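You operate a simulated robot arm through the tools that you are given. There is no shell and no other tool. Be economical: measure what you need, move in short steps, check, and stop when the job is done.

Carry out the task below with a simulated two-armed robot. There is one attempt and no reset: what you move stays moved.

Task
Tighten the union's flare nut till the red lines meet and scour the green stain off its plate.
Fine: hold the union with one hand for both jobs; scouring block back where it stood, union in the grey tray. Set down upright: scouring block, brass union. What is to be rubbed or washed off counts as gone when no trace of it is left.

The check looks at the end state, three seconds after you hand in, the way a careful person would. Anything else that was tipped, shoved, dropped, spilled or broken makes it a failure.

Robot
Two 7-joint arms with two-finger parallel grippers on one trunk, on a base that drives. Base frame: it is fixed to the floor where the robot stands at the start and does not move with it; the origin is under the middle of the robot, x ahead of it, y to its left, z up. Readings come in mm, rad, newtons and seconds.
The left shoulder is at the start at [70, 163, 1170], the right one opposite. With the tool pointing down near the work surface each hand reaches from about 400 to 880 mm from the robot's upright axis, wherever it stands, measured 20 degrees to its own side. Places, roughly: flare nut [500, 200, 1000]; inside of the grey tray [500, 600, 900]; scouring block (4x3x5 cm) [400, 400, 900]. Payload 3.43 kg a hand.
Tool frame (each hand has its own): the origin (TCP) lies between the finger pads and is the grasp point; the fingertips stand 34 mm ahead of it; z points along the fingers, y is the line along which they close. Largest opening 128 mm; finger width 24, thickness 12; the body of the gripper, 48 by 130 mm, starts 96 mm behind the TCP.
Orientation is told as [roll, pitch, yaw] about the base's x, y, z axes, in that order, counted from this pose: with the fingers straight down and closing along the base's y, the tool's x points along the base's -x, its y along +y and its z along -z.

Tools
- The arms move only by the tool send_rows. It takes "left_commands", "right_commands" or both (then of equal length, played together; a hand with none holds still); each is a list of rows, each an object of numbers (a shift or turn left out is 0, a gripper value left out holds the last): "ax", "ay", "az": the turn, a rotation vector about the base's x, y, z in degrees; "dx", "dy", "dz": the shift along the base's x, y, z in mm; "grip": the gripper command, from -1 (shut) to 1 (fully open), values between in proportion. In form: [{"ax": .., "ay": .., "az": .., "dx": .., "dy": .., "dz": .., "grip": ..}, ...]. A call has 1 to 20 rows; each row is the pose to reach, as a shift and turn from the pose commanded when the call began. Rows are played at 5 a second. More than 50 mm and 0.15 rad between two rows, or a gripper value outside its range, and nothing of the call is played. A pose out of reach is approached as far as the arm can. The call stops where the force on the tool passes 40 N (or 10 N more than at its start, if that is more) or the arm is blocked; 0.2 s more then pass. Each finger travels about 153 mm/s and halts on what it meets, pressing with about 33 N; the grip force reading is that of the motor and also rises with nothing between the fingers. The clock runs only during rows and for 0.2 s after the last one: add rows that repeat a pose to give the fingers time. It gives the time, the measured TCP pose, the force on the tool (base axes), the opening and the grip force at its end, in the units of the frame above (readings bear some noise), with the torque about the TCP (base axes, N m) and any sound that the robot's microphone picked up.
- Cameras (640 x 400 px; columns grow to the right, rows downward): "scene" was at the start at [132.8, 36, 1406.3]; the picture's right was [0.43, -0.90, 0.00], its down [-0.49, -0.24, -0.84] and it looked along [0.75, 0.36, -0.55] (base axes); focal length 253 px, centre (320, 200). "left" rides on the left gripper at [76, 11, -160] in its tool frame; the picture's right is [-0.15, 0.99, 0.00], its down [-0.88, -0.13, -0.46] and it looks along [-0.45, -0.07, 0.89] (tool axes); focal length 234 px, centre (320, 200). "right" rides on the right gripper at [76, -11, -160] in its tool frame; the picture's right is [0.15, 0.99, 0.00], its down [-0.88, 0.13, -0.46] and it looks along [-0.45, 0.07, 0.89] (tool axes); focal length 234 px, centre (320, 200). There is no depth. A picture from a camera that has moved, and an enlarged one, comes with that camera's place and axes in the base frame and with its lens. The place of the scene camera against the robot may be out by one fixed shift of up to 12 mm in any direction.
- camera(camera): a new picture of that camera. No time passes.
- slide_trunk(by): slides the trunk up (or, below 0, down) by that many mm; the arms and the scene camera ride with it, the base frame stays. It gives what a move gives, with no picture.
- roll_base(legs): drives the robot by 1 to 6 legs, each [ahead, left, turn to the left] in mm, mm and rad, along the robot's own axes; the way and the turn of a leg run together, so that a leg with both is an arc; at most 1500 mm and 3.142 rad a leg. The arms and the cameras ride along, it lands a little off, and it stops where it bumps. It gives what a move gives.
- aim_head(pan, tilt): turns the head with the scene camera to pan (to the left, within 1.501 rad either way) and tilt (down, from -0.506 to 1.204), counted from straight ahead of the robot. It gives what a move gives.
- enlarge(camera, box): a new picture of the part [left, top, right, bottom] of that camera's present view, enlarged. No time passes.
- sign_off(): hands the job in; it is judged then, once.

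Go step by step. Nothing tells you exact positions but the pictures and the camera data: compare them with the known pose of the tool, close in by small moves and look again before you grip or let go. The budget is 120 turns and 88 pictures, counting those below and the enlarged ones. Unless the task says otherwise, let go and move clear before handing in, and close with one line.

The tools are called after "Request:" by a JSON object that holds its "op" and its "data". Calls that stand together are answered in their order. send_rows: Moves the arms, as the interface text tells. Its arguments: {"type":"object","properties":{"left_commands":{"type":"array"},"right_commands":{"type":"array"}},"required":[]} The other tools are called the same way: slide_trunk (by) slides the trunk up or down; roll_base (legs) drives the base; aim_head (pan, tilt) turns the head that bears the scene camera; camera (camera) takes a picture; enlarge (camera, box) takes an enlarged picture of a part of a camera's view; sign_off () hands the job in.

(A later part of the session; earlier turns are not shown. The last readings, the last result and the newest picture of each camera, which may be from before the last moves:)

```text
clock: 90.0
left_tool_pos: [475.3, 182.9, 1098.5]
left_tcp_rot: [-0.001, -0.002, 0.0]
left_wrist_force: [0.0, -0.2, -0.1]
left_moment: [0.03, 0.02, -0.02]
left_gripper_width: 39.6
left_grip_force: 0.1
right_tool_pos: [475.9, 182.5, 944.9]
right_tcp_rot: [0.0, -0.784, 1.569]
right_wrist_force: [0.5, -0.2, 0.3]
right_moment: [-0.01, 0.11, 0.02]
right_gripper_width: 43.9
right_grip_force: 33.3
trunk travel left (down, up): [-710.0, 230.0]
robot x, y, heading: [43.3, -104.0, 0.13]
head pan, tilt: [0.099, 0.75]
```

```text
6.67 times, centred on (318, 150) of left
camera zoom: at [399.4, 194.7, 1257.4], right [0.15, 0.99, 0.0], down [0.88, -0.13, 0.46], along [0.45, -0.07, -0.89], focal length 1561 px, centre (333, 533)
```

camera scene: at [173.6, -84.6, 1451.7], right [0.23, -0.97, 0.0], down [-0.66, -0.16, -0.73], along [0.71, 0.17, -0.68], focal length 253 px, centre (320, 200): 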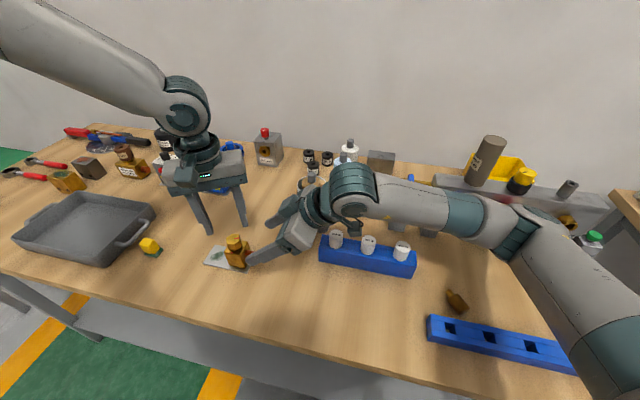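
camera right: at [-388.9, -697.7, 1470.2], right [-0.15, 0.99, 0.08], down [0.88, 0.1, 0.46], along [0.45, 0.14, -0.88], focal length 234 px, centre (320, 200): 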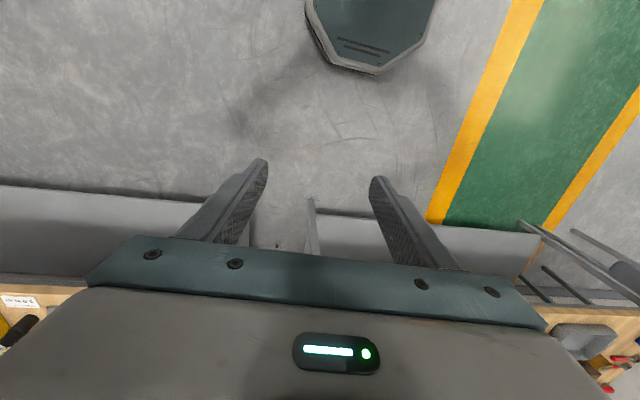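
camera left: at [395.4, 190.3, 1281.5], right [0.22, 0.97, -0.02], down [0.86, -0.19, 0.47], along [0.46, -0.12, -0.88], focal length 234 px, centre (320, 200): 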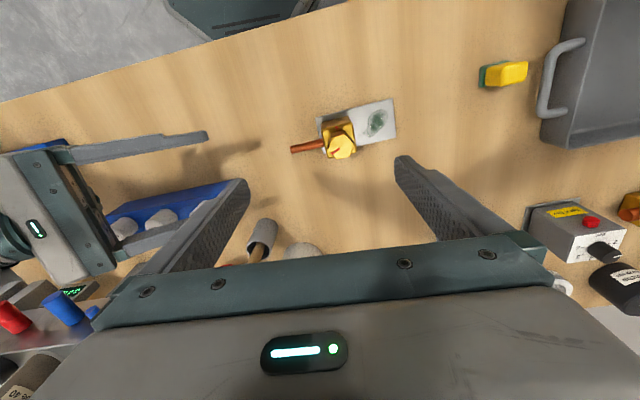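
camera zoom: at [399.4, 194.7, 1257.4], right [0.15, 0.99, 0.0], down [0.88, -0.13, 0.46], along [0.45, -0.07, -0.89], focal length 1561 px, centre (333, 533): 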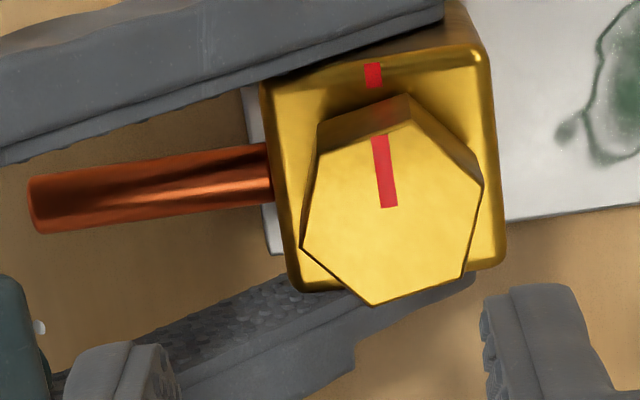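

The line and mark are now collinear. Next, the scouring block: about 40 (y) × 30 (x) × 50 mm, centred near (447,421). I'll move the left hand above it with yaw 90°, closing along x.

Request:
{"op": "send_rows", "data": {"left_commands": [{"dy": 20, "dz": 10, "az": 8, "grip": 0.1}, {"dx": -3, "dy": 40, "dz": 10, "az": 16}, {"dx": -6, "dy": 60, "dz": 10, "az": 24}, {"dx": -9, "dy": 80, "dz": 10, "az": 32}, {"dx": -12, "dy": 100, "dz": 10, "az": 40}, {"dx": -15, "dy": 120, "dz": 10, "az": 48}, {"dx": -18, "dy": 140, "dz": 10, "az": 56}, {"dx": -21, "dy": 160, "dz": 10, "az": 64}, {"dx": -24, "dy": 180, "dz": 10, "az": 72}, {"dx": -27, "dy": 200, "dz": 0, "az": 80}, {"dx": -28, "dy": 220, "dz": -15, "az": 88}, {"dx": -28, "dy": 238, "dz": -30, "az": 90}, {"dx": -28, "dy": 238, "dz": -40, "az": 90}, {"dx": -28, "dy": 238, "dz": -40, "az": 90}]}}

Request:
{"op": "enlarge", "data": {"camera": "left", "box": [230, 90, 410, 230]}}

```text
clock: 93.0
left_tool_pos: [447.7, 421.5, 1059.1]
left_tcp_rot: [-0.002, -0.002, 1.569]
left_wrist_force: [1.3, -0.3, 0.5]
left_moment: [-0.01, -0.01, 0.0]
left_gripper_width: 70.4
left_grip_force: 0.1
right_tool_pos: [475.1, 182.1, 944.5]
right_tcp_rot: [-0.002, -0.784, 1.569]
right_wrist_force: [0.0, -0.1, 1.6]
right_moment: [0.08, 0.11, -0.04]
right_gripper_width: 43.7
right_grip_force: 32.8
trunk travel left (down, up): [-710.0, 230.0]
robot x, y, heading: [42.5, -104.3, 0.127]
head pan, tilt: [0.099, 0.75]
```

```text
2.86 times, centred on (320, 160) of left
camera zoom: at [436.0, 346.3, 1217.2], right [-0.99, 0.15, 0.0], down [0.13, 0.88, 0.46], along [0.07, 0.45, -0.89], focal length 669 px, centre (320, 314)
```

zoom: 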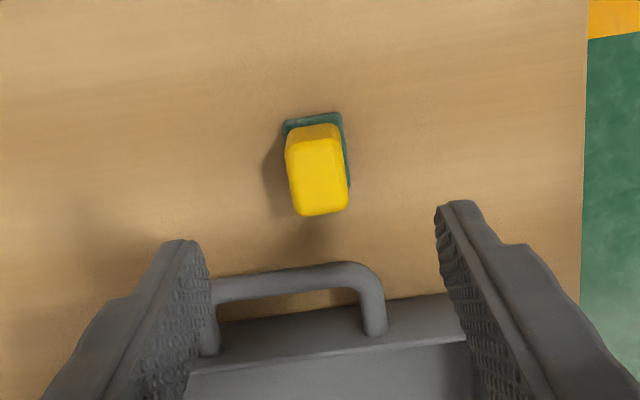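

Block centre confirmed at (447.5,421) and the fingers clear the tray handle. Descend and grip.

Request:
{"op": "send_rows", "data": {"left_commands": [{"dz": -40}, {"dz": -80}, {"dz": -110}, {"dz": -110}, {"dz": -110, "grip": -0.3}, {"dz": -110, "grip": -0.6}, {"dz": -110, "grip": -1}, {"dz": -110, "grip": -1}, {"dz": -110, "grip": -1}]}}

```text
clock: 95.0
left_tool_pos: [447.6, 422.7, 949.5]
left_tcp_rot: [-0.001, -0.002, 1.568]
left_wrist_force: [0.7, -0.2, -0.1]
left_moment: [0.02, 0.0, -0.02]
left_gripper_width: 22.6
left_grip_force: 33.0
right_tool_pos: [475.2, 181.5, 945.1]
right_tcp_rot: [-0.003, -0.785, 1.569]
right_wrist_force: [0.7, 0.0, 0.5]
right_moment: [0.03, 0.09, -0.03]
right_gripper_width: 44.0
right_grip_force: 33.3
trunk travel left (down, up): [-710.0, 230.0]
robot x, y, heading: [39.8, -108.7, 0.128]
head pan, tilt: [0.099, 0.75]
```

Block gripped. Lift it and carry it over the stain, then lower until light contact.

Request:
{"op": "send_rows", "data": {"left_commands": [{"dz": 25}, {"dz": 50}, {"dx": 8, "dy": -42, "dz": 50}, {"dx": 16, "dy": -84, "dz": 50}, {"dx": 24, "dy": -126, "dz": 50}, {"dx": 31, "dy": -166, "dz": 50}, {"dx": 31, "dy": -166, "dz": 30}, {"dx": 31, "dy": -166, "dz": 12}, {"dx": 31, "dy": -166, "dz": 6}, {"dx": 31, "dy": -166, "dz": 6}]}}

Request:
{"op": "enlarge", "data": {"camera": "scene", "box": [160, 200, 320, 300]}}

```text
clock: 97.2
left_tool_pos: [479.5, 256.3, 953.8]
left_tcp_rot: [-0.001, -0.001, 1.57]
left_wrist_force: [0.9, 0.4, -0.2]
left_moment: [0.01, -0.01, 0.02]
left_gripper_width: 22.7
left_grip_force: 32.8
right_tool_pos: [475.8, 181.6, 945.8]
right_tcp_rot: [-0.001, -0.783, 1.568]
right_wrist_force: [0.3, 0.9, 0.2]
right_moment: [-0.04, 0.09, -0.01]
right_gripper_width: 43.7
right_grip_force: 33.0
trunk travel left (down, up): [-710.0, 230.0]
robot x, y, heading: [40.9, -107.0, 0.127]
head pan, tilt: [0.099, 0.75]
```

```text
4.00 times, centred on (240, 250) of scene
camera zoom: at [173.8, -83.6, 1451.6], right [0.23, -0.97, 0.0], down [-0.66, -0.16, -0.73], along [0.71, 0.17, -0.68], focal length 1013 px, centre (640, 0)
```

zoom: 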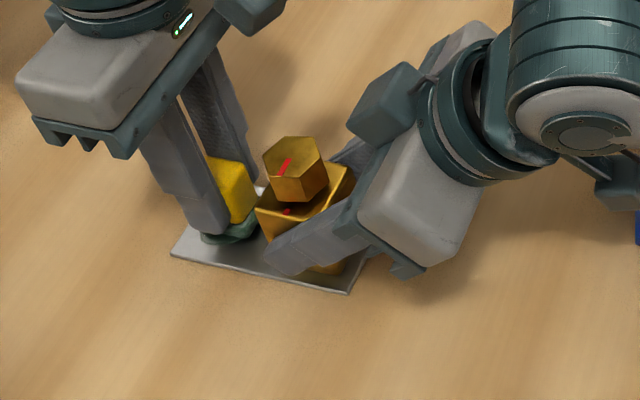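

Positioned on the stain, just short of contact. Lower in small steps to feel for it.

Request:
{"op": "send_rows", "data": {"left_commands": [{"dz": -1.5}, {"dz": -3}, {"dz": -3}]}}

```text
clock: 98.0
left_tool_pos: [477.4, 255.1, 951.2]
left_tcp_rot: [0.001, 0.0, 1.569]
left_wrist_force: [-1.8, 0.3, 7.8]
left_moment: [0.02, 0.09, -0.01]
left_gripper_width: 22.8
left_grip_force: 33.2
right_tool_pos: [476.8, 181.0, 945.9]
right_tcp_rot: [-0.001, -0.785, 1.569]
right_wrist_force: [1.6, 2.5, -0.4]
right_moment: [0.15, 0.21, -0.22]
right_gripper_width: 43.9
right_grip_force: 33.1
trunk travel left (down, up): [-710.0, 230.0]
robot x, y, heading: [40.3, -106.3, 0.131]
head pan, tilt: [0.099, 0.75]
```

Contact at about 8 N. Now scour in overlapping strokes over the whole stain, staying clear of the body.

Request:
{"op": "send_rows", "data": {"left_commands": [{"dx": -8, "dy": 3}, {"dx": -15, "dy": 5}, {"dx": -5, "dy": 5}, {"dx": 5, "dy": 5}, {"dx": 15, "dy": 5}, {"dx": 15, "dy": 0}, {"dx": 5, "dy": 0}, {"dx": -5, "dy": 0}, {"dx": -15, "dy": 0}, {"dx": -15, "dy": -6}, {"dx": -5, "dy": -6}, {"dx": 5, "dy": -6}, {"dx": 15, "dy": -6}, {"dx": 15, "dy": -12}, {"dx": 5, "dy": -12}, {"dx": -5, "dy": -12}, {"dx": -15, "dy": -12}, {"dx": -5, "dy": -8}, {"dx": 0, "dy": -4}, {"dx": 0, "dy": 0}]}}

Request:
{"op": "send_rows", "data": {"left_commands": [{"dx": 8, "dy": -8}, {"dx": 15, "dy": -15}, {"dx": 5, "dy": -15}, {"dx": -5, "dy": -15}, {"dx": -15, "dy": -15}, {"dx": -15, "dy": -5}, {"dx": -15, "dy": 5}, {"dx": -8, "dy": -5}, {"dx": -5, "dy": -15}, {"dx": 0, "dy": -5}, {"dx": 0, "dy": 5}, {"dx": 7, "dy": -5}, {"dx": 8, "dy": -15}, {"dx": 15, "dy": -8}, {"dx": 15, "dy": 5}, {"dx": 8, "dy": 2}, {"dx": 0, "dy": 0}]}}

Request:
{"op": "send_rows", "data": {"left_commands": [{"dz": 30}, {"dz": 60}, {"dy": 40, "dz": 70}, {"dy": 80, "dz": 70}, {"dy": 110, "dz": 70}, {"dy": 110, "dz": 70}]}}

Request:
{"op": "enlarge", "data": {"camera": "scene", "box": [180, 210, 280, 280]}}

```text
clock: 102.2
left_tool_pos: [478.4, 256.1, 951.7]
left_tcp_rot: [-0.001, -0.002, 1.57]
left_wrist_force: [-0.6, -0.4, 0.8]
left_moment: [-0.05, 0.01, -0.01]
left_gripper_width: 22.8
left_grip_force: 32.5
right_tool_pos: [476.1, 182.1, 944.5]
right_tcp_rot: [-0.001, -0.785, 1.569]
right_wrist_force: [-1.1, -0.3, 0.5]
right_moment: [0.01, 0.1, 0.02]
right_gripper_width: 43.7
right_grip_force: 32.8
trunk travel left (down, up): [-710.0, 230.0]
robot x, y, heading: [43.6, -105.8, 0.13]
head pan, tilt: [0.099, 0.75]
```

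```text
clock: 105.8
left_tool_pos: [477.4, 255.6, 952.2]
left_tcp_rot: [0.001, -0.002, 1.57]
left_wrist_force: [1.6, 0.2, 4.8]
left_moment: [-0.02, -0.03, 0.02]
left_gripper_width: 22.6
left_grip_force: 32.9
right_tool_pos: [475.3, 180.8, 946.0]
right_tcp_rot: [-0.002, -0.784, 1.57]
right_wrist_force: [-2.3, 0.1, 0.1]
right_moment: [0.1, 0.21, 0.07]
right_gripper_width: 43.6
right_grip_force: 32.8
trunk travel left (down, up): [-710.0, 230.0]
robot x, y, heading: [41.2, -109.0, 0.133]
head pan, tilt: [0.099, 0.75]
```

```text
clock: 107.2
left_tool_pos: [479.3, 365.1, 1021.4]
left_tcp_rot: [0.0, -0.001, 1.568]
left_wrist_force: [-0.6, -0.3, -0.6]
left_moment: [0.03, 0.02, -0.01]
left_gripper_width: 22.7
left_grip_force: 33.1
right_tool_pos: [476.2, 180.7, 945.0]
right_tcp_rot: [-0.002, -0.785, 1.569]
right_wrist_force: [0.7, 0.3, -0.7]
right_moment: [-0.02, 0.14, -0.07]
right_gripper_width: 43.8
right_grip_force: 33.3
trunk travel left (down, up): [-710.0, 230.0]
robot x, y, heading: [38.9, -105.8, 0.131]
head pan, tilt: [0.099, 0.75]
```

```text
5.71 times, centred on (230, 245) of scene
camera zoom: at [174.0, -84.0, 1451.6], right [0.23, -0.97, 0.0], down [-0.66, -0.16, -0.73], along [0.71, 0.17, -0.68], focal length 1448 px, centre (834, -57)
```

zoom: 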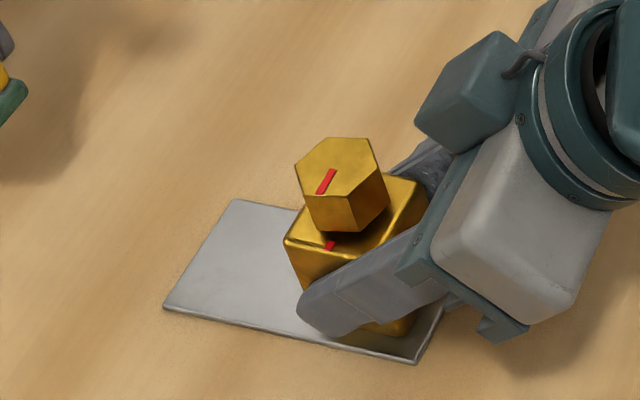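

The plate looks clean from here. Put the block back where it stood.

Request:
{"op": "send_rows", "data": {"left_commands": [{"dx": -10, "dy": 18}, {"dx": -20, "dy": 36}, {"dx": -31, "dy": 56}, {"dx": -31, "dy": 56, "dz": -35}, {"dx": -31, "dy": 56, "dz": -62}, {"dx": -31, "dy": 56, "dz": -70}, {"dx": -31, "dy": 56, "dz": -72}, {"dx": -31, "dy": 56, "dz": -72}]}}

Request:
{"op": "enlarge", "data": {"camera": "scene", "box": [110, 180, 250, 270]}}

```text
clock: 109.0
left_tool_pos: [447.8, 422.5, 948.8]
left_tcp_rot: [0.0, -0.002, 1.57]
left_wrist_force: [0.5, -0.1, 0.5]
left_moment: [0.01, 0.01, 0.0]
left_gripper_width: 22.7
left_grip_force: 33.3
right_tool_pos: [476.6, 181.3, 945.6]
right_tcp_rot: [-0.002, -0.784, 1.571]
right_wrist_force: [0.8, 0.6, 1.0]
right_moment: [0.17, 0.05, -0.04]
right_gripper_width: 43.9
right_grip_force: 33.1
trunk travel left (down, up): [-710.0, 230.0]
robot x, y, heading: [38.6, -104.0, 0.129]
head pan, tilt: [0.099, 0.75]
```

```text
4.44 times, centred on (180, 225) of scene
camera zoom: at [173.8, -83.6, 1451.6], right [0.23, -0.97, 0.0], down [-0.66, -0.16, -0.73], along [0.71, 0.17, -0.68], focal length 1126 px, centre (942, 89)
```

zoom: 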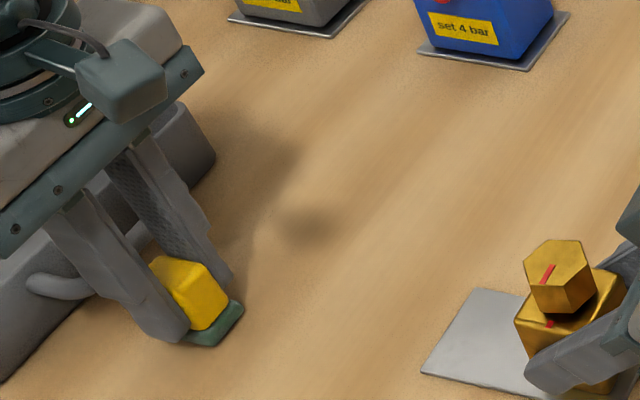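

It is at the old spot, hovering by a millimetre at most; I'll lower a touch to contact, release and go straight up.

Request:
{"op": "send_rows", "data": {"left_commands": [{"dz": -1}, {"dz": -2}, {"dz": -2}, {"dz": -2, "grip": -0.4}, {"dz": -2, "grip": -0.1}, {"dz": -2, "grip": 0.1}, {"dz": 0, "grip": 0.1}, {"dz": 40}, {"dz": 80}, {"dz": 120}, {"dz": 120}]}}

Request:
{"op": "enlarge", "data": {"camera": "left", "box": [230, 90, 410, 230]}}

```text
clock: 111.4
left_tool_pos: [447.0, 421.1, 1069.7]
left_tcp_rot: [0.001, 0.0, 1.568]
left_wrist_force: [0.0, 0.4, -0.2]
left_moment: [0.0, 0.02, 0.02]
left_gripper_width: 70.3
left_grip_force: 0.0
right_tool_pos: [475.2, 181.5, 944.8]
right_tcp_rot: [0.001, -0.784, 1.569]
right_wrist_force: [-0.4, -1.1, 0.9]
right_moment: [0.02, 0.15, 0.06]
right_gripper_width: 43.9
right_grip_force: 33.2
trunk travel left (down, up): [-710.0, 230.0]
robot x, y, heading: [37.0, -105.0, 0.128]
head pan, tilt: [0.099, 0.75]
```

```text
2.86 times, centred on (320, 160) of left
camera zoom: at [436.3, 344.8, 1228.6], right [-0.99, 0.15, 0.0], down [0.13, 0.88, 0.46], along [0.07, 0.45, -0.89], focal length 669 px, centre (320, 314)
```

zoom: 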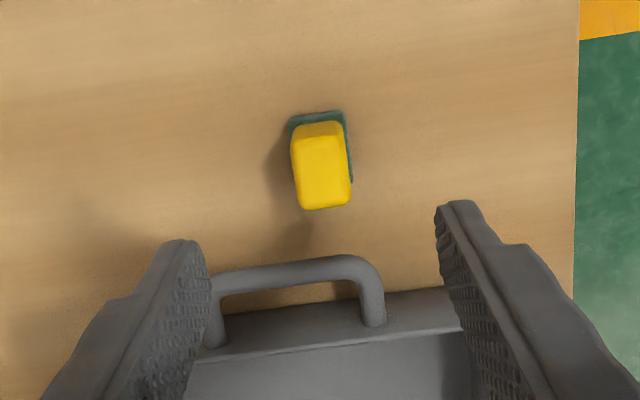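

Block is back at its place. Now release the union with the right hand and back out along the approach line, then up.

Request:
{"op": "send_rows", "data": {"right_commands": [{"grip": -0.1}, {"grip": 0.4}, {"grip": 0.4}, {"dy": -25, "dz": 25}, {"dy": -50, "dz": 50}, {"dy": -76, "dz": 76}, {"dy": -105, "dz": 105}, {"dy": -130, "dz": 135}, {"dy": -160, "dz": 165}, {"dy": -190, "dz": 195}, {"dy": -220, "dz": 220}, {"dy": -250, "dz": 240}, {"dy": -250, "dz": 240}]}}

Request:
{"op": "send_rows", "data": {"left_commands": [{"dx": 5, "dy": -40}, {"dx": 12, "dy": -80}, {"dx": 18, "dy": -120}, {"dx": 24, "dy": -160}, {"dx": 28, "dy": -200}, {"dx": 28, "dy": -227}, {"dx": 28, "dy": -227}]}}

Request:
{"op": "camera", "data": {"camera": "left"}}

```text
clock: 114.2
left_tool_pos: [448.0, 421.9, 1069.2]
left_tcp_rot: [0.0, -0.002, 1.569]
left_wrist_force: [0.7, -0.3, 0.7]
left_moment: [-0.01, -0.03, 0.0]
left_gripper_width: 70.3
left_grip_force: 0.0
right_tool_pos: [475.5, -69.2, 1184.2]
right_tcp_rot: [0.0, -0.785, 1.568]
right_wrist_force: [-0.4, 0.5, 0.7]
right_moment: [0.01, -0.02, 0.01]
right_gripper_width: 89.6
right_grip_force: 0.0
trunk travel left (down, up): [-710.0, 230.0]
robot x, y, heading: [41.4, -102.0, 0.133]
head pan, tilt: [0.099, 0.75]
```

```text
clock: 115.8
left_tool_pos: [475.9, 193.4, 1068.8]
left_tcp_rot: [-0.001, -0.002, 1.57]
left_wrist_force: [-0.6, 0.7, -0.9]
left_moment: [0.02, 0.0, 0.01]
left_gripper_width: 70.3
left_grip_force: 0.1
right_tool_pos: [476.9, -70.2, 1185.5]
right_tcp_rot: [-0.001, -0.785, 1.568]
right_wrist_force: [0.0, -0.2, -0.4]
right_moment: [-0.01, -0.01, -0.02]
right_gripper_width: 89.5
right_grip_force: 0.0
trunk travel left (down, up): [-710.0, 230.0]
robot x, y, heading: [38.7, -110.0, 0.13]
head pan, tilt: [0.099, 0.75]
```

```text
22 pictures are left
camera left: at [463.9, 118.4, 1228.4], right [-0.99, 0.15, 0.0], down [0.13, 0.88, 0.46], along [0.07, 0.45, -0.89], focal length 234 px, centre (320, 200)
```

left: 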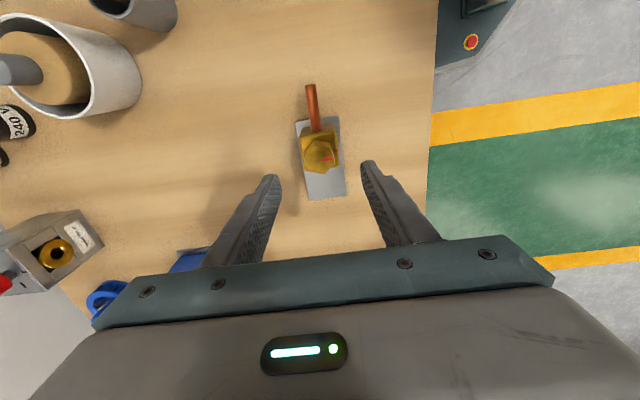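

The left fingers straddle the body. Descend, grip the body and lift gently.

Request:
{"op": "send_rows", "data": {"left_commands": [{"dz": -40}, {"dz": -80}, {"dz": -105}, {"dz": -121}, {"dz": -121}, {"dz": -121, "grip": -0.2}, {"dz": -121, "grip": -0.6}, {"dz": -121, "grip": -1}, {"dz": -121, "grip": -1}, {"dz": -121, "grip": -1}]}}

Request:
{"op": "send_rows", "data": {"left_commands": [{"dz": 10}, {"dz": 30}, {"dz": 60}, {"dz": 100}, {"dz": 140}, {"dz": 140}]}}

```text
clock: 118.0
left_tool_pos: [475.3, 193.8, 948.7]
left_tcp_rot: [0.001, -0.001, 1.57]
left_wrist_force: [0.4, -0.6, 1.8]
left_moment: [-0.04, -0.04, -0.07]
left_gripper_width: 43.8
left_grip_force: 33.3
right_tool_pos: [475.9, -69.4, 1184.7]
right_tcp_rot: [-0.002, -0.783, 1.568]
right_wrist_force: [-0.5, -0.4, -0.2]
right_moment: [0.01, -0.01, -0.02]
right_gripper_width: 89.4
right_grip_force: 0.0
trunk travel left (down, up): [-710.0, 230.0]
robot x, y, heading: [42.3, -107.7, 0.134]
head pan, tilt: [0.099, 0.75]
```

```text
clock: 119.4
left_tool_pos: [476.3, 195.2, 1088.5]
left_tcp_rot: [0.002, -0.002, 1.569]
left_wrist_force: [0.6, -0.3, -2.8]
left_moment: [-0.02, 0.0, 0.0]
left_gripper_width: 43.9
left_grip_force: 33.0
right_tool_pos: [477.5, -70.3, 1184.7]
right_tcp_rot: [0.0, -0.783, 1.567]
right_wrist_force: [-0.5, -0.4, 0.6]
right_moment: [0.02, 0.01, 0.02]
right_gripper_width: 89.7
right_grip_force: 0.1
trunk travel left (down, up): [-710.0, 230.0]
robot x, y, heading: [42.5, -105.1, 0.132]
head pan, tilt: [0.099, 0.75]
```

Union lifted, upright. Drive the robot about 280 mm to the left so the tray is in easy reach, then look.

Request:
{"op": "roll_base", "data": {"legs": [[36, 278, 0]]}}

Request:
{"op": "aim_head", "data": {"pan": 0.45, "tilt": 0.75}}

Request:
{"op": "camera", "data": {"camera": "scene"}}

```text
clock: 121.3
left_tool_pos: [473.5, 475.6, 1089.7]
left_tcp_rot: [0.0, 0.0, 1.573]
left_wrist_force: [0.1, -0.3, -3.2]
left_moment: [0.02, -0.01, 0.02]
left_gripper_width: 43.9
left_grip_force: 32.9
right_tool_pos: [475.3, 210.6, 1183.9]
right_tcp_rot: [-0.003, -0.787, 1.574]
right_wrist_force: [0.4, -0.4, -0.2]
right_moment: [0.01, 0.01, 0.02]
right_gripper_width: 89.3
right_grip_force: 0.1
trunk travel left (down, up): [-710.0, 230.0]
robot x, y, heading: [38.7, 176.5, 0.139]
head pan, tilt: [0.099, 0.75]
```

```text
clock: 122.2
left_tool_pos: [473.6, 476.1, 1089.7]
left_tcp_rot: [0.001, 0.0, 1.574]
left_wrist_force: [0.8, 0.6, -3.1]
left_moment: [-0.03, 0.02, -0.02]
left_gripper_width: 43.8
left_grip_force: 33.3
right_tool_pos: [474.7, 212.1, 1185.1]
right_tcp_rot: [-0.001, -0.784, 1.573]
right_wrist_force: [0.9, 0.4, 0.0]
right_moment: [-0.01, -0.03, -0.01]
right_gripper_width: 89.4
right_grip_force: 0.1
trunk travel left (down, up): [-710.0, 230.0]
robot x, y, heading: [44.2, 174.6, 0.133]
head pan, tilt: [0.45, 0.75]
```

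```text
21 pictures are left
camera scene: at [161.2, 223.6, 1451.6], right [0.55, -0.83, 0.0], down [-0.57, -0.38, -0.73], along [0.61, 0.4, -0.68], focal length 253 px, centre (320, 200)
```

scene: 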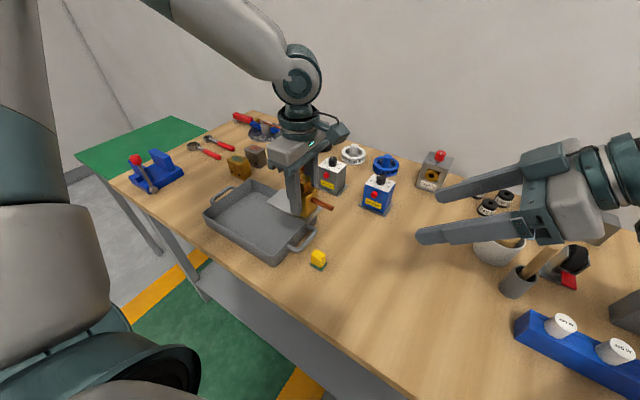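

The tray's inside is centred near (467,630). Move the union above it and check with pictures.

Request:
{"op": "send_rows", "data": {"left_commands": [{"dx": -2, "dy": 40}, {"dx": -4, "dy": 80}, {"dx": -6, "dy": 120}, {"dx": -7, "dy": 143}, {"dx": -7, "dy": 143, "dz": -40}, {"dx": -7, "dy": 143, "dz": -70}, {"dx": -7, "dy": 143, "dz": -70}]}}

Request:
{"op": "enlarge", "data": {"camera": "scene", "box": [180, 140, 360, 290]}}

Request:
{"op": "camera", "data": {"camera": "left"}}

```text
clock: 123.8
left_tool_pos: [465.2, 619.3, 1018.1]
left_tcp_rot: [-0.002, -0.002, 1.573]
left_wrist_force: [0.3, -0.7, -3.1]
left_moment: [-0.02, -0.02, 0.01]
left_gripper_width: 43.8
left_grip_force: 33.0
right_tool_pos: [474.2, 211.6, 1184.8]
right_tcp_rot: [-0.001, -0.783, 1.572]
right_wrist_force: [-0.1, -0.4, 0.0]
right_moment: [0.01, -0.01, -0.01]
right_gripper_width: 89.7
right_grip_force: 0.0
trunk travel left (down, up): [-710.0, 230.0]
robot x, y, heading: [38.2, 174.0, 0.129]
head pan, tilt: [0.45, 0.75]
```

```text
2.67 times, centred on (270, 215) of scene
camera zoom: at [160.2, 223.4, 1451.7], right [0.55, -0.83, 0.0], down [-0.57, -0.38, -0.73], along [0.61, 0.4, -0.68], focal length 676 px, centre (453, 160)
```

zoom: 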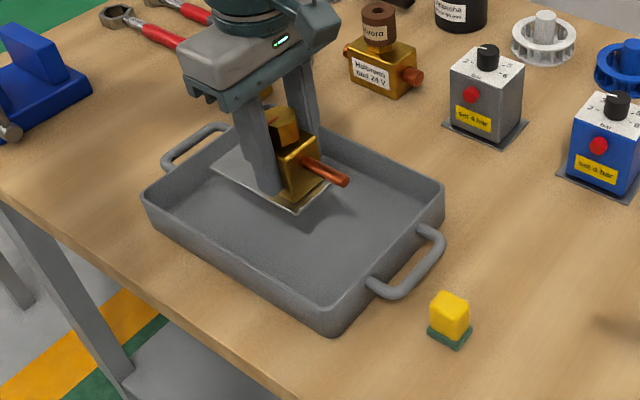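

```text
19 pictures are left
camera left: at [453.5, 543.3, 1177.2], right [-0.99, 0.14, 0.0], down [0.13, 0.88, 0.46], along [0.07, 0.45, -0.89], focal length 234 px, centre (320, 200)
```

left: 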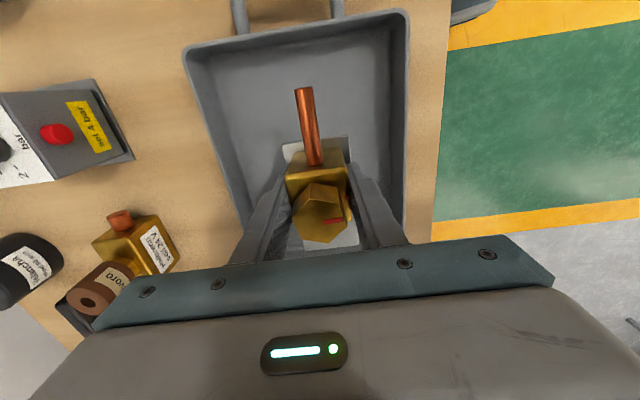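

Well inside the tray's outline. Lower toward the floor of the tray.

Request:
{"op": "send_rows", "data": {"left_commands": [{"dy": -5, "dz": -25}, {"dy": -5, "dz": -45}, {"dy": -5, "dz": -57}, {"dy": -5, "dz": -62}, {"dy": -5, "dz": -64}, {"dy": -5, "dz": -64}]}}

```text
clock: 125.2
left_tool_pos: [465.1, 614.3, 954.5]
left_tcp_rot: [0.001, -0.003, 1.572]
left_wrist_force: [0.3, -0.4, -3.0]
left_moment: [0.03, 0.01, -0.01]
left_gripper_width: 43.5
left_grip_force: 32.8
right_tool_pos: [475.5, 211.2, 1185.5]
right_tcp_rot: [-0.002, -0.785, 1.573]
right_wrist_force: [-0.3, -0.4, -0.4]
right_moment: [0.02, 0.02, -0.01]
right_gripper_width: 89.5
right_grip_force: 0.1
trunk travel left (down, up): [-710.0, 230.0]
robot x, y, heading: [41.0, 174.1, 0.137]
head pan, tilt: [0.45, 0.75]
```

Request:
{"op": "send_rows", "data": {"left_commands": [{"dz": -1}, {"dz": -2}, {"dz": -2}]}}

```text
clock: 126.0
left_tool_pos: [466.2, 614.6, 952.2]
left_tcp_rot: [0.002, -0.002, 1.573]
left_wrist_force: [0.2, -0.3, -2.9]
left_moment: [0.01, 0.0, 0.05]
left_gripper_width: 44.0
left_grip_force: 32.8
right_tool_pos: [475.9, 211.2, 1185.7]
right_tcp_rot: [-0.001, -0.783, 1.572]
right_wrist_force: [-0.1, 0.0, -0.1]
right_moment: [-0.02, -0.02, 0.03]
right_gripper_width: 89.5
right_grip_force: 0.0
trunk travel left (down, up): [-710.0, 230.0]
robot x, y, heading: [39.5, 170.0, 0.134]
head pan, tilt: [0.45, 0.75]
```

The union is still hanging freely (−3 N); I'll keep lowering by a millimetre at a time.

Request:
{"op": "send_rows", "data": {"left_commands": [{"dz": -1}, {"dz": -2}, {"dz": -2}]}}

```text
clock: 126.8
left_tool_pos: [465.1, 614.6, 952.1]
left_tcp_rot: [-0.002, -0.004, 1.573]
left_wrist_force: [0.5, 5.7, 19.1]
left_moment: [-0.38, 0.38, -0.05]
left_gripper_width: 44.3
left_grip_force: 33.5
right_tool_pos: [474.1, 211.6, 1186.5]
right_tcp_rot: [-0.003, -0.784, 1.573]
right_wrist_force: [0.0, 1.1, 0.1]
right_moment: [-0.01, -0.01, 0.0]
right_gripper_width: 89.5
right_grip_force: 0.1
trunk travel left (down, up): [-710.0, 230.0]
robot x, y, heading: [41.4, 176.5, 0.133]
head pan, tilt: [0.45, 0.75]
```

Contact. Relieve the pressure, open, and rise straight up.

Request:
{"op": "send_rows", "data": {"left_commands": [{"dz": 1.5}, {"dz": 1.5}, {"dz": 1.5, "grip": -0.2}, {"dz": 1.5, "grip": 0.05}, {"dz": 1.5, "grip": 0.1}, {"dz": 1.5, "grip": 0.1}, {"dz": 30}, {"dz": 60}, {"dz": 100}, {"dz": 150}, {"dz": 200}, {"dz": 200}]}}

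Request:
{"op": "enlarge", "data": {"camera": "left", "box": [200, 60, 420, 240]}}

Request:
{"op": "enlarge", "data": {"camera": "scene", "box": [180, 140, 360, 290]}}

```text
clock: 129.4
left_tool_pos: [467.7, 613.5, 1149.3]
left_tcp_rot: [0.001, -0.002, 1.573]
left_wrist_force: [0.5, 0.4, -0.4]
left_moment: [0.02, 0.01, 0.03]
left_gripper_width: 70.5
left_grip_force: 0.1
right_tool_pos: [475.0, 211.7, 1184.4]
right_tcp_rot: [-0.003, -0.783, 1.571]
right_wrist_force: [-0.3, 0.8, -0.8]
right_moment: [-0.03, 0.0, 0.01]
right_gripper_width: 89.8
right_grip_force: 0.1
trunk travel left (down, up): [-710.0, 230.0]
robot x, y, heading: [37.8, 172.3, 0.137]
head pan, tilt: [0.45, 0.75]
```

```text
2.22 times, centred on (310, 150) of left
camera zoom: at [455.8, 538.7, 1309.1], right [-0.99, 0.14, 0.0], down [0.13, 0.88, 0.46], along [0.07, 0.45, -0.89], focal length 520 px, centre (342, 311)
```

zoom: 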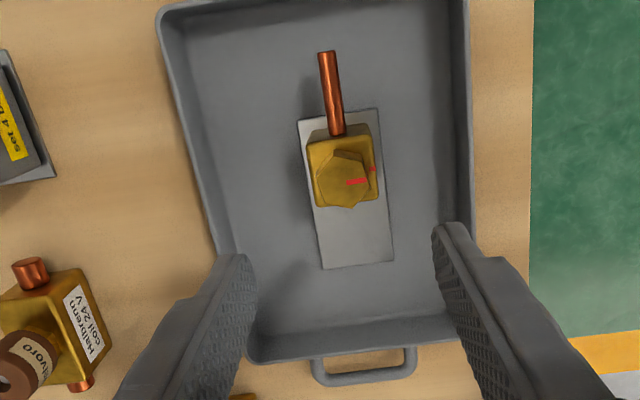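

```text
2.67 times, centred on (270, 215) of scene
camera zoom: at [161.6, 223.9, 1451.5], right [0.55, -0.83, 0.0], down [-0.57, -0.38, -0.73], along [0.61, 0.4, -0.68], focal length 676 px, centre (453, 160)
```

zoom: 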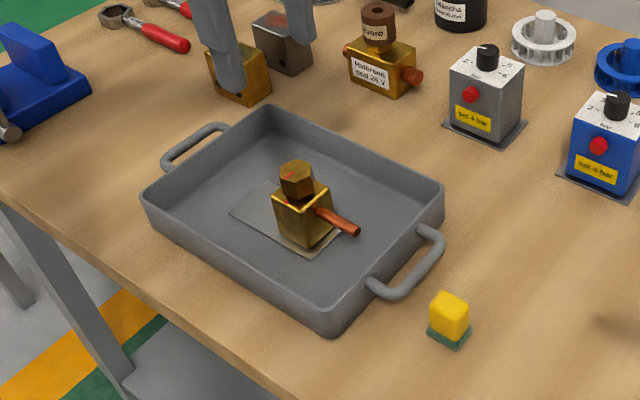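

Union stands in the tray with lines aligned. I'll check the plate closely for traces, and start on restoring the brass plug: rotate the right hand's heading to 33°, the plug's lying direction.

Request:
{"op": "enlarge", "data": {"camera": "left", "box": [290, 85, 350, 155]}}

Request:
{"op": "slide_trunk", "data": {"by": 100}}

Request:
{"op": "roll_base", "data": {"legs": [[-68, -280, 0]]}}

Request:
{"op": "send_rows", "data": {"right_commands": [{"az": -8, "dy": -20}, {"az": -16, "dy": -40}, {"az": -24, "dy": -60}, {"az": -32, "dy": -80}, {"az": -40, "dy": -100}, {"az": -48, "dy": -120}, {"az": -56, "dy": -140}, {"az": -57, "dy": -170}, {"az": -57, "dy": -200}, {"az": -57, "dy": -230}, {"az": -57, "dy": -230}]}}

Request:
{"op": "enlarge", "data": {"camera": "right", "box": [160, 0, 480, 200]}}

```text
5.71 times, centred on (320, 120) of left
camera zoom: at [455.8, 538.7, 1309.1], right [-0.99, 0.14, 0.0], down [0.13, 0.88, 0.46], along [0.07, 0.45, -0.89], focal length 1338 px, centre (320, 657)
```

zoom: 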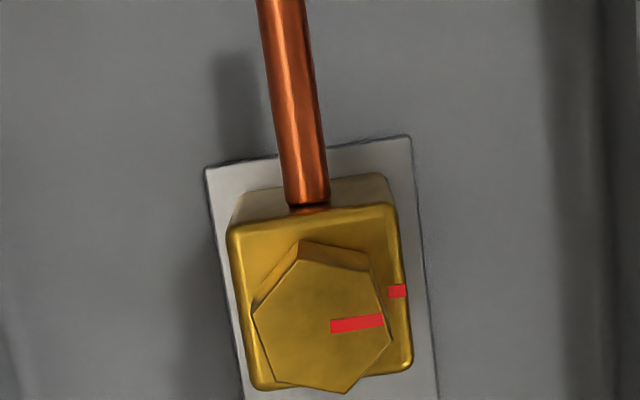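

```text
clock: 130.7
left_tool_pos: [465.5, 614.0, 1251.0]
left_tcp_rot: [0.0, -0.002, 1.571]
left_wrist_force: [0.7, -0.5, 0.0]
left_moment: [-0.02, 0.01, 0.01]
left_gripper_width: 70.3
left_grip_force: 0.0
right_tool_pos: [474.8, 211.2, 1284.3]
right_tcp_rot: [-0.002, -0.785, 1.572]
right_wrist_force: [-0.5, 0.1, -1.0]
right_moment: [0.0, 0.0, -0.01]
right_gripper_width: 89.6
right_grip_force: 0.1
trunk travel left (down, up): [-810.0, 130.0]
robot x, y, heading: [39.2, 174.1, 0.137]
head pan, tilt: [0.45, 0.75]
```

```text
clock: 132.7
left_tool_pos: [437.4, 330.0, 1249.8]
left_tcp_rot: [0.0, -0.001, 1.571]
left_wrist_force: [0.1, 0.1, 0.3]
left_moment: [-0.01, 0.0, -0.01]
left_gripper_width: 70.4
left_grip_force: 0.0
right_tool_pos: [444.2, -72.1, 1283.3]
right_tcp_rot: [-0.001, -0.784, 1.569]
right_wrist_force: [-0.3, 0.0, -0.1]
right_moment: [0.0, 0.02, 0.0]
right_gripper_width: 89.7
right_grip_force: 0.0
trunk travel left (down, up): [-810.0, 130.0]
robot x, y, heading: [13.5, -110.6, 0.136]
head pan, tilt: [0.45, 0.75]
```

```text
clock: 135.1
left_tool_pos: [435.9, 328.0, 1251.2]
left_tcp_rot: [0.001, -0.001, 1.574]
left_wrist_force: [-0.1, -0.1, -0.8]
left_moment: [0.01, 0.0, 0.02]
left_gripper_width: 70.4
left_grip_force: 0.1
right_tool_pos: [506.6, -319.0, 1326.0]
right_tcp_rot: [-0.001, -0.784, 0.577]
right_wrist_force: [0.1, -0.2, -0.3]
right_moment: [-0.02, 0.01, 0.0]
right_gripper_width: 89.6
right_grip_force: 0.1
right hand out of reach, approached as far as the arm can: row 3, 4, 5, 6, 7, 8, 9, 10, 11
trunk travel left (down, up): [-810.0, 130.0]
robot x, y, heading: [11.5, -110.9, 0.133]
head pan, tilt: [0.45, 0.75]
```

```text
2.00 times, centred on (320, 100) of right
camera zoom: at [374.0, -419.0, 1385.7], right [-0.63, 0.77, -0.1], down [0.18, 0.27, 0.94], along [0.76, 0.57, -0.31], focal length 468 px, centre (320, 400)
```

zoom: 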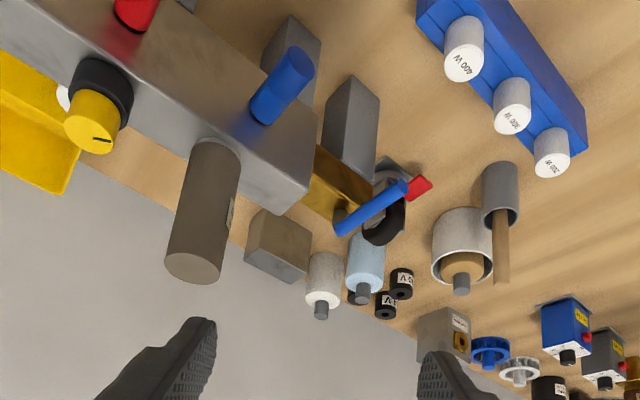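

The plate is clean and the lines agree. The right hand now points the way the brass plug lies; I'll bring it to a stand-off point behind the plug and look.

Request:
{"op": "send_rows", "data": {"right_commands": [{"dx": -13, "dy": -5, "dz": -40, "grip": 0.0}, {"dx": -26, "dy": -11, "dz": -80}, {"dx": -39, "dy": -16, "dz": -120}, {"dx": -52, "dy": -22, "dz": -160}, {"dx": -65, "dy": -27, "dz": -200}, {"dx": -78, "dy": -32, "dz": -240}, {"dx": -91, "dy": -38, "dz": -280}, {"dx": -105, "dy": -43, "dz": -315}, {"dx": -105, "dy": -43, "dz": -315}]}}

Request:
{"op": "camera", "data": {"camera": "right"}}

```text
clock: 137.1
left_tool_pos: [434.5, 327.2, 1250.4]
left_tcp_rot: [-0.002, -0.002, 1.572]
left_wrist_force: [0.3, -1.2, 0.1]
left_moment: [0.01, -0.03, 0.01]
left_gripper_width: 70.3
left_grip_force: 0.2
right_tool_pos: [415.5, -433.2, 965.9]
right_tcp_rot: [0.011, -0.684, 0.576]
right_wrist_force: [-0.5, 0.2, 0.3]
right_moment: [0.02, 0.01, -0.01]
right_gripper_width: 64.0
right_grip_force: 0.0
right hand out of reach, approached as far as the arm can: row 1, 2, 3, 4, 5, 6, 7, 8, 9
trunk travel left (down, up): [-810.0, 130.0]
robot x, y, heading: [12.5, -111.4, 0.141]
head pan, tilt: [0.45, 0.75]
stopped in row 9 (right hand): the force on the tool passed its limit (the readings are from after the stop); the commanded pose is now the measured one
```

```text
14 pictures are left
camera right: at [288.5, -529.3, 1042.1], right [-0.64, 0.77, -0.08], down [0.26, 0.32, 0.91], along [0.72, 0.56, -0.41], focal length 234 px, centre (320, 200)
```

right: 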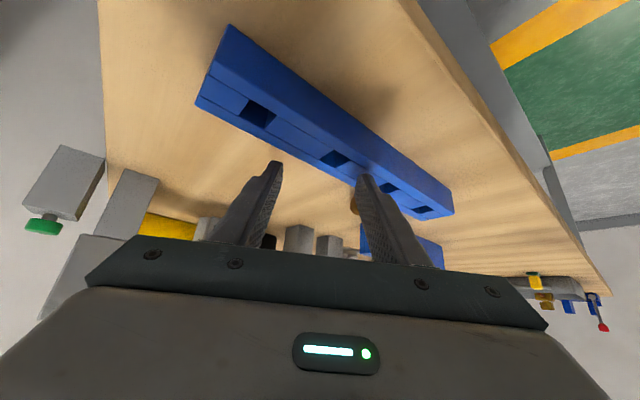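

The hand was too close to its own shoulder, drifted, and touched the rack top. Rise straight up first, then back the robot off 220 mm.

Request:
{"op": "send_rows", "data": {"right_commands": [{"dz": 20}, {"dz": 60}, {"dz": 100}, {"dz": 140}, {"dz": 180}, {"dz": 180}]}}

Request:
{"op": "roll_base", "data": {"legs": [[-220, 0, 0]]}}

Request:
{"op": "aim_head", "data": {"pan": -0.5, "tilt": 0.7}}

Request:
{"op": "camera", "data": {"camera": "scene"}}

```text
clock: 138.5
left_tool_pos: [437.0, 327.1, 1250.2]
left_tcp_rot: [0.0, -0.003, 1.57]
left_wrist_force: [0.0, 0.8, -0.2]
left_moment: [0.01, 0.02, -0.03]
left_gripper_width: 70.2
left_grip_force: 0.1
right_tool_pos: [458.1, -473.6, 1146.0]
right_tcp_rot: [0.015, -0.678, 0.571]
right_wrist_force: [0.6, 0.2, 0.9]
right_moment: [0.02, 0.0, 0.0]
right_gripper_width: 63.8
right_grip_force: 0.0
right hand out of reach, approached as far as the arm can: row 1, 2, 3, 4, 5, 6
trunk travel left (down, up): [-810.0, 130.0]
robot x, y, heading: [9.7, -113.7, 0.136]
head pan, tilt: [0.45, 0.75]
```

```text
clock: 140.2
left_tool_pos: [221.1, 299.6, 1249.5]
left_tcp_rot: [0.002, -0.003, 1.572]
left_wrist_force: [0.5, -0.7, -0.8]
left_moment: [-0.02, 0.05, 0.0]
left_gripper_width: 70.3
left_grip_force: 0.0
right_tool_pos: [242.0, -502.0, 1144.7]
right_tcp_rot: [0.015, -0.679, 0.573]
right_wrist_force: [0.6, -1.1, -0.2]
right_moment: [-0.04, 0.02, 0.01]
right_gripper_width: 64.0
right_grip_force: 0.1
trunk travel left (down, up): [-810.0, 130.0]
robot x, y, heading: [-205.7, -137.7, 0.127]
head pan, tilt: [0.45, 0.75]
```

```text
clock: 141.5
left_tool_pos: [218.6, 299.5, 1250.1]
left_tcp_rot: [0.001, -0.001, 1.572]
left_wrist_force: [-0.3, -0.2, 0.4]
left_moment: [0.01, -0.03, -0.01]
left_gripper_width: 70.5
left_grip_force: 0.1
right_tool_pos: [240.9, -501.6, 1144.9]
right_tcp_rot: [0.015, -0.678, 0.575]
right_wrist_force: [-0.6, 0.8, -0.4]
right_moment: [0.02, 0.0, 0.02]
right_gripper_width: 64.1
right_grip_force: 0.1
trunk travel left (down, up): [-810.0, 130.0]
robot x, y, heading: [-213.3, -139.6, 0.134]
head pan, tilt: [-0.499, 0.7]
```

```text
13 pictures are left
camera scene: at [-76.7, -167.7, 1555.9], right [-0.36, -0.93, 0.0], down [-0.6, 0.23, -0.76], along [0.71, -0.27, -0.64], focal length 253 px, centre (320, 200)
```

scene: 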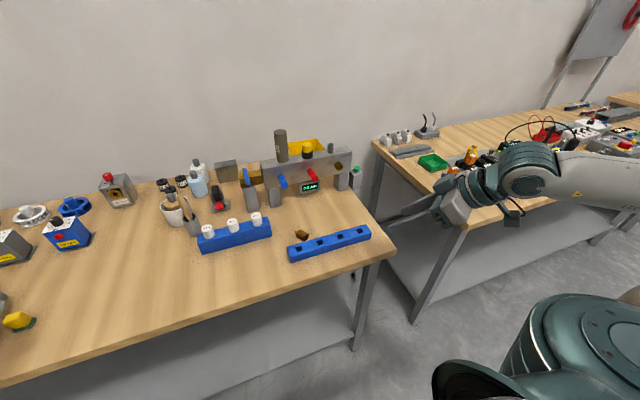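

Let me enlarge the rack and brass plug to re-measure them after that touch.

Request:
{"op": "enlarge", "data": {"camera": "scene", "box": [270, 205, 390, 280]}}

```text
5.33 times, centred on (330, 242) of scene
camera zoom: at [-76.7, -167.7, 1555.9], right [-0.36, -0.93, 0.0], down [-0.6, 0.23, -0.76], along [0.71, -0.27, -0.64], focal length 1351 px, centre (267, -27)
```

zoom: 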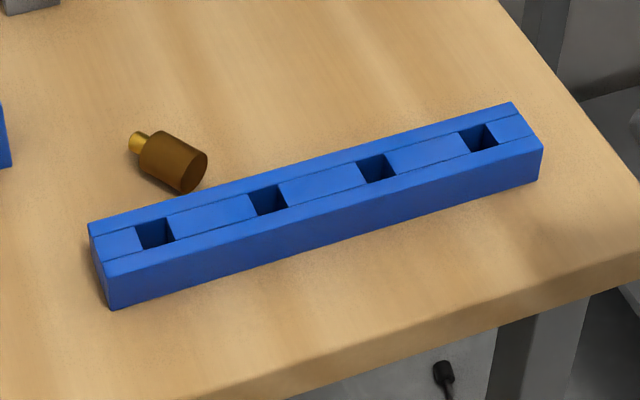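

The rack hasn't moved and the brass plug is still where measured; the black plug is visible on the floor at about (800,−748). Bring the right hand to the stand-off behind the brass plug again.

Request:
{"op": "send_rows", "data": {"right_commands": [{"ax": 3.3, "ay": -5.1, "dx": 25, "dy": 23, "dz": -5}, {"ax": 3.3, "ay": -5.1, "dx": 52, "dy": 46, "dz": -15}, {"ax": 3.3, "ay": -5.1, "dx": 80, "dy": 70, "dz": -35}, {"ax": 3.3, "ay": -5.1, "dx": 105, "dy": 92, "dz": -62}, {"ax": 3.3, "ay": -5.1, "dx": 130, "dy": 114, "dz": -95}, {"ax": 3.3, "ay": -5.1, "dx": 150, "dy": 130, "dz": -125}, {"ax": 3.3, "ay": -5.1, "dx": 160, "dy": 140, "dz": -138}, {"ax": 3.3, "ay": -5.1, "dx": 160, "dy": 140, "dz": -138}]}}

Request:
{"op": "enlarge", "data": {"camera": "right", "box": [200, 60, 440, 230]}}

```text
clock: 143.3
left_tool_pos: [218.4, 299.1, 1249.9]
left_tcp_rot: [0.001, -0.003, 1.573]
left_wrist_force: [-0.5, 0.8, 0.8]
left_moment: [0.01, -0.01, 0.0]
left_gripper_width: 70.4
left_grip_force: 0.1
right_tool_pos: [401.8, -362.8, 1007.0]
right_tcp_rot: [0.015, -0.786, 0.573]
right_wrist_force: [0.5, 0.8, 0.4]
right_moment: [-0.02, 0.01, -0.02]
right_gripper_width: 63.9
right_grip_force: 0.0
trunk travel left (down, up): [-810.0, 130.0]
robot x, y, heading: [-208.2, -142.3, 0.135]
head pan, tilt: [-0.499, 0.7]
```

```text
2.35 times, centred on (320, 145) of right
camera zoom: at [268.8, -464.1, 1066.8], right [-0.63, 0.77, -0.09], down [0.18, 0.27, 0.95], along [0.75, 0.58, -0.31], focal length 551 px, centre (320, 329)
```

zoom: 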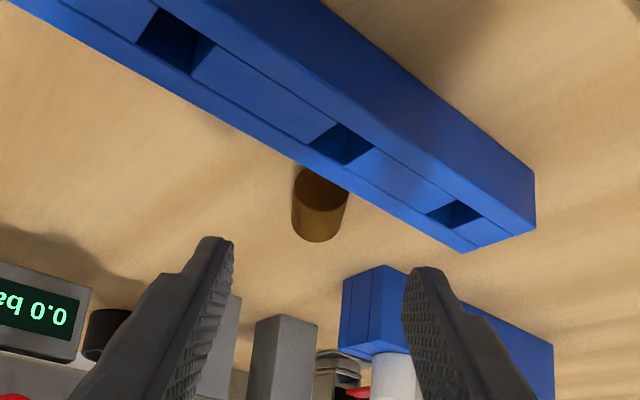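

The plug sits squarely between the fingers' line. Advance along the tool axis and grip.

Request:
{"op": "send_rows", "data": {"right_commands": [{"dx": 20, "dy": 13, "dz": -24}, {"dx": 40, "dy": 26, "dz": -48}, {"dx": 59, "dy": 38.5, "dz": -71}, {"dx": 59, "dy": 38.5, "dz": -71}, {"dx": 59, "dy": 38.5, "dz": -71, "grip": -0.4}, {"dx": 59, "dy": 38.5, "dz": -71, "grip": -0.8}, {"dx": 59, "dy": 38.5, "dz": -71, "grip": -1}, {"dx": 59, "dy": 38.5, "dz": -71, "grip": -1}]}}

Request:
{"op": "send_rows", "data": {"right_commands": [{"dz": 30}, {"dz": 70}, {"dz": 110}, {"dz": 150}, {"dz": 190}, {"dz": 190}]}}

Request:
{"op": "enlarge", "data": {"camera": "right", "box": [240, 120, 400, 260]}}

```text
clock: 145.1
left_tool_pos: [218.4, 299.0, 1249.9]
left_tcp_rot: [-0.001, -0.001, 1.573]
left_wrist_force: [-0.6, 0.4, 0.0]
left_moment: [-0.02, 0.01, 0.0]
left_gripper_width: 70.1
left_grip_force: 0.1
right_tool_pos: [458.1, -323.6, 936.1]
right_tcp_rot: [0.014, -0.785, 0.573]
right_wrist_force: [-0.4, 1.0, -0.3]
right_moment: [0.0, 0.03, -0.02]
right_gripper_width: 26.5
right_grip_force: 33.2
trunk travel left (down, up): [-810.0, 130.0]
robot x, y, heading: [-207.5, -141.0, 0.13]
head pan, tilt: [-0.499, 0.7]
```

```text
clock: 146.5
left_tool_pos: [219.4, 298.9, 1250.0]
left_tcp_rot: [-0.001, -0.002, 1.574]
left_wrist_force: [-0.5, 1.0, 0.8]
left_moment: [0.0, 0.02, 0.01]
left_gripper_width: 70.4
left_grip_force: 0.0
right_tool_pos: [460.3, -323.5, 1128.9]
right_tcp_rot: [0.015, -0.786, 0.573]
right_wrist_force: [0.4, 0.3, -1.5]
right_moment: [0.0, 0.04, 0.02]
right_gripper_width: 26.4
right_grip_force: 33.2
trunk travel left (down, up): [-810.0, 130.0]
robot x, y, heading: [-205.9, -137.9, 0.134]
head pan, tilt: [-0.499, 0.7]
```

```text
2.86 times, centred on (320, 190) of right
camera zoom: at [327.9, -425.5, 1187.5], right [-0.63, 0.77, -0.09], down [0.18, 0.27, 0.95], along [0.75, 0.58, -0.31], focal length 669 px, centre (320, 229)
```

zoom: 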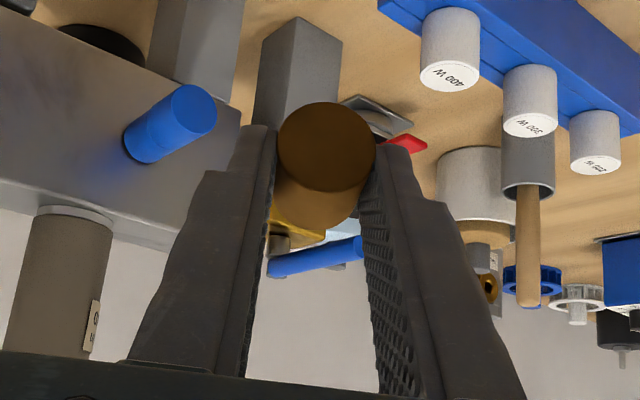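

Plug gripped squarely by its body. I'll move the robot right so the rack is in front of the right arm, and turn the hand to vertical.

Request:
{"op": "roll_base", "data": {"legs": [[0, -260, 0]]}}

Request:
{"op": "send_rows", "data": {"right_commands": [{"ax": -4.4, "ay": 6.7, "dz": 10}, {"ax": -8.7, "ay": 13.4, "dz": 20}, {"ax": -13.1, "ay": 20.1, "dz": 30}, {"ax": -17.4, "ay": 26.8, "dz": 40}, {"ax": -21.8, "ay": 33.5, "dz": 50}, {"ax": -24.5, "ay": 37.7, "dz": 50}, {"ax": -24.5, "ay": 37.7, "dz": 50}]}}

Request:
{"op": "send_rows", "data": {"right_commands": [{"az": -8}, {"az": -16}, {"az": -24}, {"az": -32}, {"az": -40}, {"az": -48}, {"az": -56}, {"az": -64}, {"az": -72}, {"az": -80}, {"az": -88}, {"az": -96}, {"az": -104}, {"az": -112}, {"az": -120}, {"az": -122.8}, {"az": -122.8}]}}

```text
clock: 148.3
left_tool_pos: [253.1, 46.1, 1248.8]
left_tcp_rot: [-0.001, 0.0, 1.573]
left_wrist_force: [-0.4, 1.1, -0.1]
left_moment: [-0.04, -0.03, -0.03]
left_gripper_width: 70.5
left_grip_force: 0.1
right_tool_pos: [494.0, -576.6, 1128.7]
right_tcp_rot: [0.012, -0.784, 0.574]
right_wrist_force: [-0.4, 0.2, -0.7]
right_moment: [0.01, 0.03, 0.02]
right_gripper_width: 26.3
right_grip_force: 32.5
trunk travel left (down, up): [-810.0, 130.0]
robot x, y, heading: [-174.4, -397.0, 0.134]
head pan, tilt: [-0.499, 0.7]
```

```text
clock: 149.9
left_tool_pos: [253.8, 44.6, 1250.8]
left_tcp_rot: [0.0, -0.002, 1.572]
left_wrist_force: [0.1, 0.0, 0.0]
left_moment: [-0.02, 0.02, 0.02]
left_gripper_width: 70.5
left_grip_force: 0.1
right_tool_pos: [493.7, -578.2, 1177.9]
right_tcp_rot: [0.012, 0.0, 0.574]
right_wrist_force: [-0.3, 0.3, -1.1]
right_moment: [-0.02, -0.02, -0.01]
right_gripper_width: 26.1
right_grip_force: 32.9
trunk travel left (down, up): [-810.0, 130.0]
robot x, y, heading: [-174.4, -399.0, 0.137]
head pan, tilt: [-0.499, 0.7]
```

```text
clock: 153.5
left_tool_pos: [252.8, 43.9, 1249.4]
left_tcp_rot: [0.002, -0.002, 1.573]
left_wrist_force: [0.0, 0.6, 0.5]
left_moment: [0.01, -0.04, 0.03]
left_gripper_width: 70.3
left_grip_force: 0.0
right_tool_pos: [493.7, -577.4, 1177.9]
right_tcp_rot: [0.011, -0.001, -1.57]
right_wrist_force: [-0.2, 0.1, -0.3]
right_moment: [-0.02, -0.01, 0.0]
right_gripper_width: 26.0
right_grip_force: 32.8
trunk travel left (down, up): [-810.0, 130.0]
robot x, y, heading: [-172.6, -394.2, 0.137]
head pan, tilt: [-0.499, 0.7]
```

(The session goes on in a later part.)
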